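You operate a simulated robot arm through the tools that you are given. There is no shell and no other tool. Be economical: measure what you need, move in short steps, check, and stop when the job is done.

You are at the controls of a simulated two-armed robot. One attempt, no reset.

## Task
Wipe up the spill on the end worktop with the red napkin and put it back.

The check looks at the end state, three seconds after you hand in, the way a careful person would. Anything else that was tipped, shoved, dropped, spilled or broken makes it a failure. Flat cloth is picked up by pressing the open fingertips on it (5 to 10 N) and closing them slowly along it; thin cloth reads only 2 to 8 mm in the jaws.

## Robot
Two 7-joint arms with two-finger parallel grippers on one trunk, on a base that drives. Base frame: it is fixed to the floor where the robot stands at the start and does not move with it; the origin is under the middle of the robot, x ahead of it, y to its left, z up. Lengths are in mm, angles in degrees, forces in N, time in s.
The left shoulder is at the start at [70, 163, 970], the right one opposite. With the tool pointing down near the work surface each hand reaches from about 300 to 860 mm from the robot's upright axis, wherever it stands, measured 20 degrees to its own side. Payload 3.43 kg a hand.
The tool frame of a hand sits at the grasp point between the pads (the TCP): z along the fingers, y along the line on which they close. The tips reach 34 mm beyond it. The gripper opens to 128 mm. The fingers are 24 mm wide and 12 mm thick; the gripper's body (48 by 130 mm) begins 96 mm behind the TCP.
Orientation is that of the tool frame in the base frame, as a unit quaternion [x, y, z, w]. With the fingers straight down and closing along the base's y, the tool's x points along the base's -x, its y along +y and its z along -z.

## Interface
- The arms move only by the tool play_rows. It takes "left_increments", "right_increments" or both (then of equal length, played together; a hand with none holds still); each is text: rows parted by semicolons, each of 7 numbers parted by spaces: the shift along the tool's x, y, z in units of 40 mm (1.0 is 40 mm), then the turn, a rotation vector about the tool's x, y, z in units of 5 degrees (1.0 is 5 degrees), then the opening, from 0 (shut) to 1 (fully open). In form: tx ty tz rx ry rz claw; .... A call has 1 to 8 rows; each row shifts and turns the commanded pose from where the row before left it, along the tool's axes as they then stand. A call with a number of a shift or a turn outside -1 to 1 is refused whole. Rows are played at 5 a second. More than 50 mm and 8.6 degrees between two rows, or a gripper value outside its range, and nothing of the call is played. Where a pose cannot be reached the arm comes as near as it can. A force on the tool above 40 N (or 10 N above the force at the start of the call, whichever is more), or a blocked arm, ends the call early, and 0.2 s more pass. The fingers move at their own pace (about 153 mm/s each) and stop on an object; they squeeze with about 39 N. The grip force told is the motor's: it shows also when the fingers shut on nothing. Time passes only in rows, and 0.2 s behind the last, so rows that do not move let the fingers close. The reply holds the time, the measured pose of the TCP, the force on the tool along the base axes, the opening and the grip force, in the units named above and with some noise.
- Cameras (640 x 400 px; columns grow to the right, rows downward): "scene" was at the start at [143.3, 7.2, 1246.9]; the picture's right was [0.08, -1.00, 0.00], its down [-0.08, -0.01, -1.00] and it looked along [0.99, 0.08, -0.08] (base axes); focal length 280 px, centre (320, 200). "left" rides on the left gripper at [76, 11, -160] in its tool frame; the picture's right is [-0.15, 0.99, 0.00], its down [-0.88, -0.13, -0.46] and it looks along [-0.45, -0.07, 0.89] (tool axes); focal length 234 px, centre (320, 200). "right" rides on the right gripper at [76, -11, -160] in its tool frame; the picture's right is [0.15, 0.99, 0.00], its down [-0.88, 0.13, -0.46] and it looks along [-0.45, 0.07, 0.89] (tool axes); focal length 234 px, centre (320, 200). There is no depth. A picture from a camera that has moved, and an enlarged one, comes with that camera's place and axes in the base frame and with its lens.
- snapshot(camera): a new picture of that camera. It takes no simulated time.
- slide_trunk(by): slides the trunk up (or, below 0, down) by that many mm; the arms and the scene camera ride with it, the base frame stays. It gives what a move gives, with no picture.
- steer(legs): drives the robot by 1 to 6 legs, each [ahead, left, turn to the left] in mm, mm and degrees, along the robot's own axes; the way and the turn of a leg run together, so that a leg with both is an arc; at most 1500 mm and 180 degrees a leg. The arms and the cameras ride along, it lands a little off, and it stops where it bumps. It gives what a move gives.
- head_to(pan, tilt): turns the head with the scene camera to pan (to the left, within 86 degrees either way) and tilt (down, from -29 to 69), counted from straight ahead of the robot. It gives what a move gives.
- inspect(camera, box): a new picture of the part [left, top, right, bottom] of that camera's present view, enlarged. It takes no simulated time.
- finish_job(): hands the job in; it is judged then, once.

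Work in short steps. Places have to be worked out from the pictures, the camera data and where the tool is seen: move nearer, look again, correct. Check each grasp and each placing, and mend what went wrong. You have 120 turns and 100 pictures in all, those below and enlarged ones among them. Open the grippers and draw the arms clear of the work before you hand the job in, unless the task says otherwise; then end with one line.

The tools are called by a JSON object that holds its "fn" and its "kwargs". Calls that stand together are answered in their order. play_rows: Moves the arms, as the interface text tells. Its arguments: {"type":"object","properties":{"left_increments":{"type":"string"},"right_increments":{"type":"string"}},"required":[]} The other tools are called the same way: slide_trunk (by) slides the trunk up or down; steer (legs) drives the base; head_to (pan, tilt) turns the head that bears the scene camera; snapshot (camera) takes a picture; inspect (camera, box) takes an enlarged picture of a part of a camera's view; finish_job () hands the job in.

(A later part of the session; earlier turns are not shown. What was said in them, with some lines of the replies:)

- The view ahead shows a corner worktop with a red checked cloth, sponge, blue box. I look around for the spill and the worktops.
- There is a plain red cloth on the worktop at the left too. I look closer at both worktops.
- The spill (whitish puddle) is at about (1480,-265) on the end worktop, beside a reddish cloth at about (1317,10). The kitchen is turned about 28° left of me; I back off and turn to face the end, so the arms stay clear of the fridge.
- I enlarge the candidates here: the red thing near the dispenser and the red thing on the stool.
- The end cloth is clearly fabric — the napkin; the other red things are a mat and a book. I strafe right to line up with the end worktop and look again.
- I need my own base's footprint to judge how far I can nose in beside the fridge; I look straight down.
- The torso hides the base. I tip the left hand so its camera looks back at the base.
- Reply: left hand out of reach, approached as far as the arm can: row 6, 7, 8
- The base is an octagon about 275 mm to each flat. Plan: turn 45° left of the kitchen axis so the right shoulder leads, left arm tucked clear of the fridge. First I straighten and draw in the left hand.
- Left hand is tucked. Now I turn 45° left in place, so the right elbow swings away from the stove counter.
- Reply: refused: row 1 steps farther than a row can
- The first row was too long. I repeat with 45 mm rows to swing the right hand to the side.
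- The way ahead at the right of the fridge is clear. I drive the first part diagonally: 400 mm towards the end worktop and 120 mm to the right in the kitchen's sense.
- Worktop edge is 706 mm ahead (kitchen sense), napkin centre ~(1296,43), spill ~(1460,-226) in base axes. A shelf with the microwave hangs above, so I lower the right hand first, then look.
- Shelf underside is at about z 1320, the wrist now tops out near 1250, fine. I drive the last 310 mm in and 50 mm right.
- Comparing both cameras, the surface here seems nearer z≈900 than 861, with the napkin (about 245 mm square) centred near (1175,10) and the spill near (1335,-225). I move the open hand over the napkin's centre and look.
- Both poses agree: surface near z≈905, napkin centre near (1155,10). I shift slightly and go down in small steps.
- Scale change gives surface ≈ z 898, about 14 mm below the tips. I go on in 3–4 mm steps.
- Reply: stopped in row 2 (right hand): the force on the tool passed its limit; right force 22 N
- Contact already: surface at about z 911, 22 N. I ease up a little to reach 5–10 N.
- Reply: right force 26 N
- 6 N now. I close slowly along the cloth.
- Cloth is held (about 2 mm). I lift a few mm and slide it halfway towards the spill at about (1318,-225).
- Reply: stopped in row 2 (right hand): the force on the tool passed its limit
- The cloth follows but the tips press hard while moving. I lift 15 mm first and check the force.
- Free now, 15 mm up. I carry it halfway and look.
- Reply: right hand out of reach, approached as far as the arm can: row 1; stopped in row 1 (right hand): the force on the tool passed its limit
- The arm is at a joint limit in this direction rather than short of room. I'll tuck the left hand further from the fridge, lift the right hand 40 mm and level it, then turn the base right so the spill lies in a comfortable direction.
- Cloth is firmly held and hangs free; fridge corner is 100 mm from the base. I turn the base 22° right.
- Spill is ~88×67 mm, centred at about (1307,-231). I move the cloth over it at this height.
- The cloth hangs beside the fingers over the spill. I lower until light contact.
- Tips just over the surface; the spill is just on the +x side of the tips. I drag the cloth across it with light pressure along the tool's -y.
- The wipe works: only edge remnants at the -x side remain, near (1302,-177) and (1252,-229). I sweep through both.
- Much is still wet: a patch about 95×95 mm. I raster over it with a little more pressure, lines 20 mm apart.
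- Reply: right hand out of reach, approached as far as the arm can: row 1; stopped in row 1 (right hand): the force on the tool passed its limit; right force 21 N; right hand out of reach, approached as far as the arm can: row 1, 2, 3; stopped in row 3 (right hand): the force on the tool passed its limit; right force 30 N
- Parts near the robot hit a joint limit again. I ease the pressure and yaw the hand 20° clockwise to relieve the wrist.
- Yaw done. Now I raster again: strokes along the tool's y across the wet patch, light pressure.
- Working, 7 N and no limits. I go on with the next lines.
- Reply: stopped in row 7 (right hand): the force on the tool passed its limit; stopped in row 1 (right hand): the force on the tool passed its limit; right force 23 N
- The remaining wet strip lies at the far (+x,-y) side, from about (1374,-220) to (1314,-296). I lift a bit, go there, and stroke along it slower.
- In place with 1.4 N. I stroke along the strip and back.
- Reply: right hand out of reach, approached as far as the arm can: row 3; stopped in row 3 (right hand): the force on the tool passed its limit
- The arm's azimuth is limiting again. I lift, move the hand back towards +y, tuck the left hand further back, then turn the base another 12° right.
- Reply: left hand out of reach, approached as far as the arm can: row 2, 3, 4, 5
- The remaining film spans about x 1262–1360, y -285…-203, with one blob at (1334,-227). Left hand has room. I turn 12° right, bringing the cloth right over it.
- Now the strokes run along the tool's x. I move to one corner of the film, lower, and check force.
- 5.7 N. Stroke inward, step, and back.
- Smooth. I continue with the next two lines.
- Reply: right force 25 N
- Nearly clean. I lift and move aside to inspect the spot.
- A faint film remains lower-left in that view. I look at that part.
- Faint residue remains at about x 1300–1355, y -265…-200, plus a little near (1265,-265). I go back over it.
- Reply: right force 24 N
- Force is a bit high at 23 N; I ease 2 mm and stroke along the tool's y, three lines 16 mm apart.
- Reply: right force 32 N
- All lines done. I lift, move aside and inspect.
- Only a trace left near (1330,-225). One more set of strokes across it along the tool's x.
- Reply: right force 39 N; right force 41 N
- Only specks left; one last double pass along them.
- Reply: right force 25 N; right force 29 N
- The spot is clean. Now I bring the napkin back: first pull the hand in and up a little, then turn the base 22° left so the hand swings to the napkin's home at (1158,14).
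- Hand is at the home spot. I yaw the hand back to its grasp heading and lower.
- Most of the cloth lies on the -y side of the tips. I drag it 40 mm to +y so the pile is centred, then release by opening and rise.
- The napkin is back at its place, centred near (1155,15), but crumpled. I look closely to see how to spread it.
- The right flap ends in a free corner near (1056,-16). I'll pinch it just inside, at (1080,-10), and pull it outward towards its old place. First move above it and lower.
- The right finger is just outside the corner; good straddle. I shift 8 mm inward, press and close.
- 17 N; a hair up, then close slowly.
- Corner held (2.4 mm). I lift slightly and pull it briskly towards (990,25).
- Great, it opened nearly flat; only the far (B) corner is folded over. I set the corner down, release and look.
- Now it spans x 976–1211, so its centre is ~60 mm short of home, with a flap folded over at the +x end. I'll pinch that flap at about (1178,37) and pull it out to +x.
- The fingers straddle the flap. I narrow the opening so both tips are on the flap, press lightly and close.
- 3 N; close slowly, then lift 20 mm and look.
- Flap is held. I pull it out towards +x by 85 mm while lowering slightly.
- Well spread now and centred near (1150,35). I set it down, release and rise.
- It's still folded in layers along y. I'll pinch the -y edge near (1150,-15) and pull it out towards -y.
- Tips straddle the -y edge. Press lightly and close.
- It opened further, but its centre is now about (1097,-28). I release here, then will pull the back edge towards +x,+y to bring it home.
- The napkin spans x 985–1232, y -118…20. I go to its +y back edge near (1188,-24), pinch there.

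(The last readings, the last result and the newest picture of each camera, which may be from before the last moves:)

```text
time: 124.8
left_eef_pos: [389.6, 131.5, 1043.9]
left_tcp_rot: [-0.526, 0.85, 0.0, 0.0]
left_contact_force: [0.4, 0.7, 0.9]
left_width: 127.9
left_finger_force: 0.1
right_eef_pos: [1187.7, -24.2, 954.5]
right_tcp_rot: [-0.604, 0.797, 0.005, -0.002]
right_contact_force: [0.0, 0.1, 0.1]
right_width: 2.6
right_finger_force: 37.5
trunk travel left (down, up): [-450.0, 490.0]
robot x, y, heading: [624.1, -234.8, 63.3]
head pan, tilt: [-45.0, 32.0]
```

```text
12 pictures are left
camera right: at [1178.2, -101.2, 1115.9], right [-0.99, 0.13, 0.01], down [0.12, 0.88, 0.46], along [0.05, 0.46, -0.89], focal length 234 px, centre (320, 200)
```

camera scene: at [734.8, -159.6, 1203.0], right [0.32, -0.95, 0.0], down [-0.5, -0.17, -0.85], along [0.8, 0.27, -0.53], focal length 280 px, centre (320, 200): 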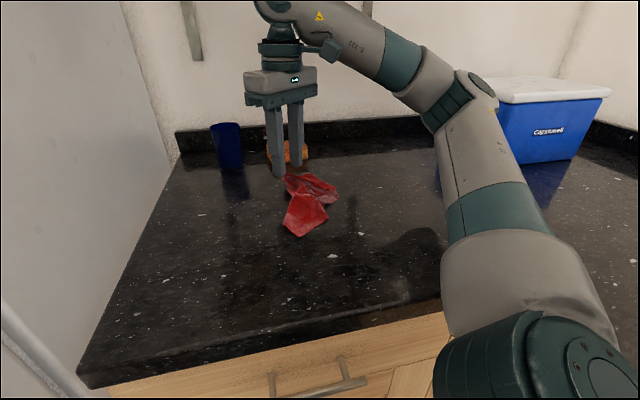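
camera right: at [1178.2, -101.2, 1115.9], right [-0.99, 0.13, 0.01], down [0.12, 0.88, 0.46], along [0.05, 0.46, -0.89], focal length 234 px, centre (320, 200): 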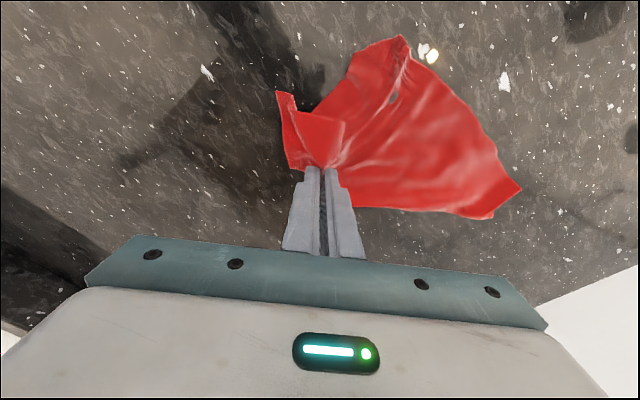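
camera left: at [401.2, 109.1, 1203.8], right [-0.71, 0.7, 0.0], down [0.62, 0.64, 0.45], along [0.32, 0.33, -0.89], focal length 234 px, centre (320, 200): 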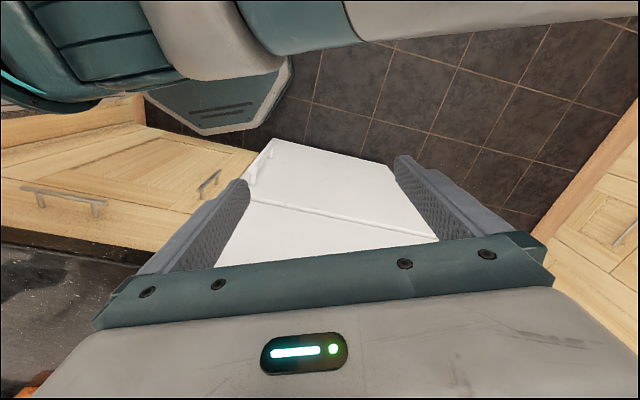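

Held. I drag it 75 mm to +y and 55 mm to +x, set down and release.

{"fn": "play_rows", "kwargs": {"right_increments": "-0.72 -0.27 0 0 0 0 0;-0.72 -0.27 0 0 0 0 0;-0.72 -0.27 0 0 0 0 0;0 0 0.18 0 0 0 0;0 0 0 0 0 0 0.1;0 0 0 0 0 0 0.25;0 0 -0.5 0 0 0 0.25;0 0 -0.5 0 0 0 0.25"}}

{"fn": "snapshot", "kwargs": {"camera": "right"}}

{"fn": "inspect", "kwargs": {"camera": "scene", "box": [180, 120, 420, 260]}}

```text
time: 126.6
left_eef_pos: [389.5, 133.0, 1044.8]
left_tcp_rot: [-0.527, 0.85, 0.0, 0.0]
left_contact_force: [0.1, -0.8, 1.1]
left_width: 128.1
left_finger_force: 0.0
right_eef_pos: [1240.3, 51.0, 989.9]
right_tcp_rot: [-0.604, 0.797, 0.005, -0.001]
right_contact_force: [-0.5, 0.3, -0.5]
right_width: 31.9
right_finger_force: 0.0
trunk travel left (down, up): [-450.0, 490.0]
robot x, y, heading: [626.4, -232.3, 63.6]
head pan, tilt: [-45.0, 32.0]
```

```text
11 pictures are left
camera right: at [1231.2, -26.6, 1149.2], right [-0.99, 0.13, 0.01], down [0.12, 0.88, 0.46], along [0.05, 0.46, -0.89], focal length 234 px, centre (320, 200)
```

right: 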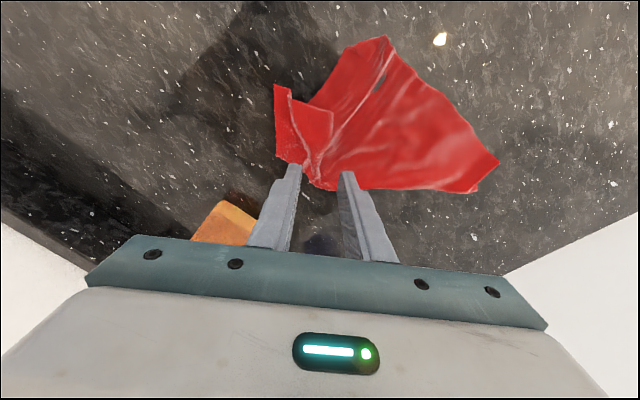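

```text
2.67 times, centred on (300, 190) of scene
camera zoom: at [734.1, -159.6, 1203.0], right [0.32, -0.95, 0.0], down [-0.5, -0.17, -0.85], along [0.8, 0.27, -0.53], focal length 746 px, centre (373, 227)
```

zoom: 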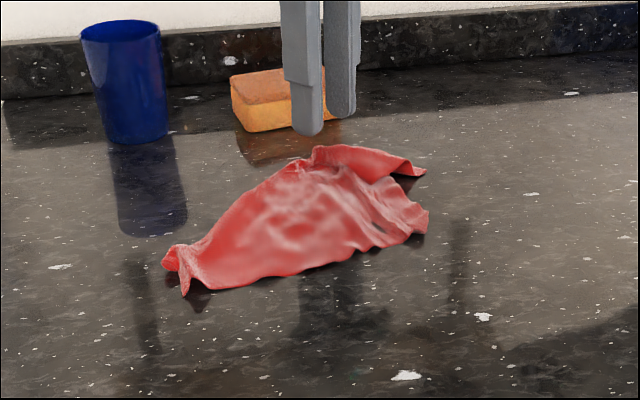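

The napkin is back, spread and centred near (1165,20), home was about (1158,12). I back the robot off straight from the worktop with the hand clear above it, then open the gripper fully.

{"fn": "steer", "kwargs": {"legs": [[-380, 242, 0]]}}

{"fn": "play_rows", "kwargs": {"right_increments": "0 0 -0.5 0 0 0 1;0 0 -0.5 0 0 0 1;0 0 0 0 0 0 1;0 0 0 0 0 0 1"}}

{"fn": "head_to", "kwargs": {"pan": -33, "tilt": 28}}

{"fn": "snapshot", "kwargs": {"camera": "scene"}}

```text
time: 129.3
left_eef_pos: [20.0, -92.5, 1043.4]
left_tcp_rot: [-0.53, 0.848, -0.001, 0.0]
left_contact_force: [-0.2, -0.5, -0.8]
left_width: 127.9
left_finger_force: 0.1
right_eef_pos: [871.6, -167.1, 991.1]
right_tcp_rot: [-0.608, 0.794, 0.004, -0.002]
right_contact_force: [0.0, 1.2, 0.3]
right_width: 31.8
right_finger_force: 0.0
trunk travel left (down, up): [-450.0, 490.0]
robot x, y, heading: [258.8, -454.6, 64.3]
head pan, tilt: [-45.0, 32.0]
stopped in leg 1: the robot was blocked; the commanded pose is now the measured one
```

```text
time: 130.3
left_eef_pos: [20.7, -94.3, 1044.5]
left_tcp_rot: [-0.53, 0.848, -0.001, -0.001]
left_contact_force: [0.9, 1.0, -0.5]
left_width: 127.7
left_finger_force: 0.0
right_eef_pos: [871.3, -167.9, 1031.4]
right_tcp_rot: [-0.607, 0.795, 0.006, -0.001]
right_contact_force: [-0.7, -0.7, 0.4]
right_width: 127.9
right_finger_force: 0.0
trunk travel left (down, up): [-450.0, 490.0]
robot x, y, heading: [259.9, -453.8, 63.8]
head pan, tilt: [-45.0, 32.0]
```

```text
time: 131.0
left_eef_pos: [21.0, -94.0, 1044.2]
left_tcp_rot: [-0.53, 0.848, -0.001, -0.001]
left_contact_force: [-0.1, -0.2, 0.6]
left_width: 127.9
left_finger_force: 0.1
right_eef_pos: [872.1, -168.2, 1031.0]
right_tcp_rot: [-0.607, 0.795, 0.006, -0.002]
right_contact_force: [-0.5, -0.8, 0.2]
right_width: 128.1
right_finger_force: 0.0
trunk travel left (down, up): [-450.0, 490.0]
robot x, y, heading: [260.4, -455.7, 63.9]
head pan, tilt: [-33.0, 28.0]
```

```text
9 pictures are left
camera scene: at [360.8, -364.5, 1209.3], right [0.51, -0.86, 0.0], down [-0.4, -0.24, -0.88], along [0.76, 0.45, -0.47], focal length 280 px, centre (320, 200)
```

scene: 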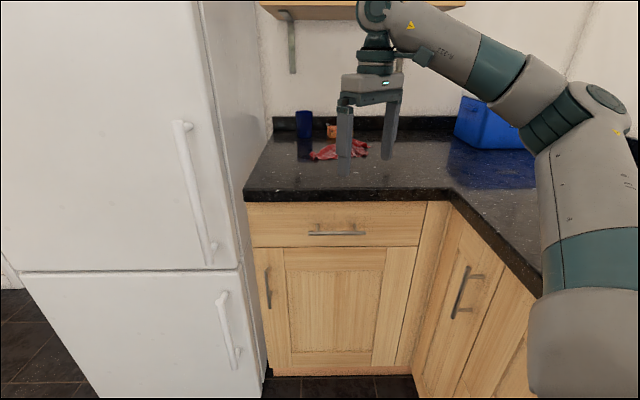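

The robot was blocked at the very end, likely the base or body against the stove side. I look at the stove side to check that nothing was disturbed.

{"fn": "head_to", "kwargs": {"pan": -86, "tilt": 40}}

{"fn": "snapshot", "kwargs": {"camera": "scene"}}

{"fn": "steer", "kwargs": {"legs": [[44, 67, 0]]}}

{"fn": "snapshot", "kwargs": {"camera": "scene"}}

```text
time: 132.2
left_eef_pos: [21.2, -93.9, 1044.7]
left_tcp_rot: [-0.53, 0.848, 0.0, 0.0]
left_contact_force: [-0.6, 0.3, -0.5]
left_width: 128.1
left_finger_force: 0.1
right_eef_pos: [872.7, -167.0, 1030.3]
right_tcp_rot: [-0.607, 0.795, 0.006, -0.001]
right_contact_force: [-1.3, -0.1, 0.9]
right_width: 127.9
right_finger_force: 0.0
trunk travel left (down, up): [-450.0, 490.0]
robot x, y, heading: [259.8, -456.7, 64.0]
head pan, tilt: [-85.9, 40.0]
```

```text
8 pictures are left
camera scene: at [361.4, -443.1, 1190.9], right [-0.37, -0.93, 0.0], down [-0.6, 0.24, -0.77], along [0.71, -0.29, -0.64], focal length 280 px, centre (320, 200)
```

scene: 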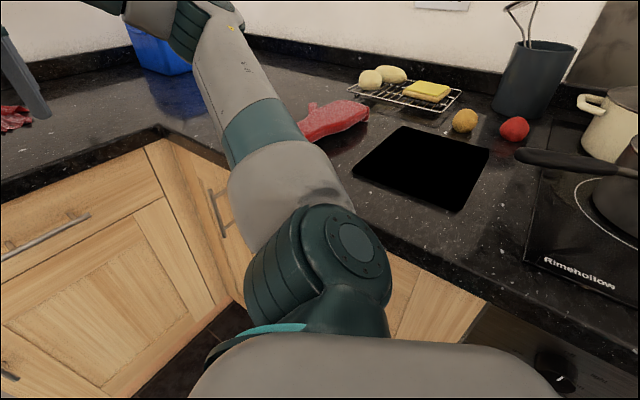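

```text
time: 133.3
left_eef_pos: [-21.3, -23.9, 1043.7]
left_tcp_rot: [-0.531, 0.848, 0.0, -0.001]
left_contact_force: [-0.3, 0.2, 0.4]
left_width: 128.1
left_finger_force: 0.0
right_eef_pos: [829.9, -99.0, 1031.0]
right_tcp_rot: [-0.607, 0.795, 0.004, -0.001]
right_contact_force: [-1.2, 0.3, -0.5]
right_width: 127.9
right_finger_force: 0.0
trunk travel left (down, up): [-450.0, 490.0]
robot x, y, heading: [212.3, -392.7, 64.1]
head pan, tilt: [-85.9, 40.0]
```

```text
7 pictures are left
camera scene: at [319.6, -374.1, 1190.9], right [-0.37, -0.93, 0.0], down [-0.6, 0.24, -0.77], along [0.71, -0.29, -0.64], focal length 280 px, centre (320, 200)
```

scene: 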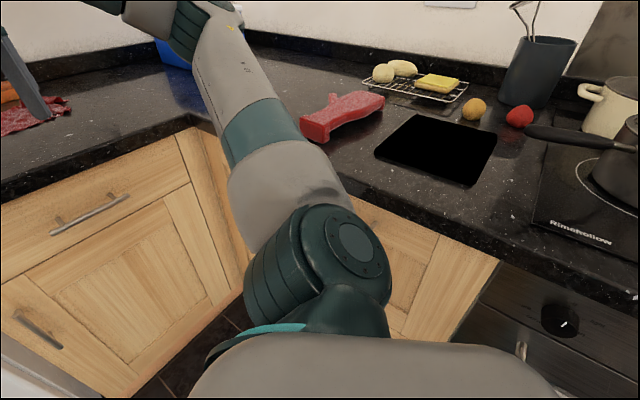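

Nothing on the stove side moved. A last look at the end worktop.

{"fn": "head_to", "kwargs": {"pan": -33, "tilt": 28}}

{"fn": "inspect", "kwargs": {"camera": "scene", "box": [250, 80, 550, 260]}}

```text
time: 134.5
left_eef_pos: [-21.0, -24.5, 1043.5]
left_tcp_rot: [-0.53, 0.848, 0.0, 0.0]
left_contact_force: [-0.1, -0.3, 0.5]
left_width: 127.9
left_finger_force: 0.0
right_eef_pos: [831.4, -99.4, 1030.1]
right_tcp_rot: [-0.607, 0.795, 0.006, -0.001]
right_contact_force: [0.7, 0.4, 1.1]
right_width: 128.1
right_finger_force: 0.1
trunk travel left (down, up): [-450.0, 490.0]
robot x, y, heading: [219.4, -386.6, 64.1]
head pan, tilt: [-33.0, 28.0]
```

```text
2.13 times, centred on (400, 170) of scene
camera zoom: at [319.7, -296.6, 1209.3], right [0.51, -0.86, 0.0], down [-0.4, -0.24, -0.88], along [0.76, 0.45, -0.47], focal length 596 px, centre (149, 264)
```

zoom: 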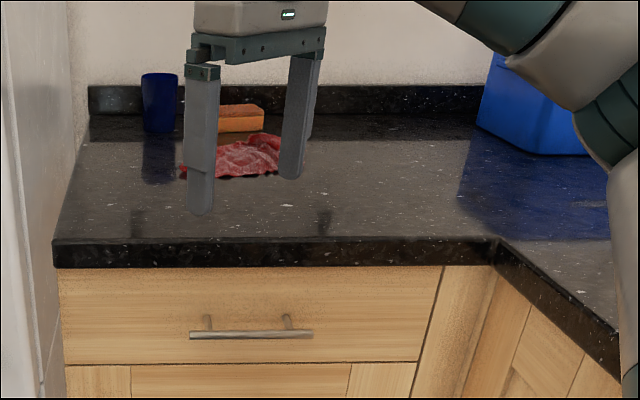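

The spill is gone, the napkin lies at its place, and both hands are empty and clear of the worktop. I hand in.

{"fn": "finish_job", "kwargs": {}}

```text
The job is handed in.
```

I wiped up the spill on the end worktop with the red napkin and put the napkin back at its place. It lies within about 20 mm of where it started but is creased and partly folded, not flat as at first. While backing away the robot was blocked once near the stove; pictures afterwards showed nothing moved on that worktop.
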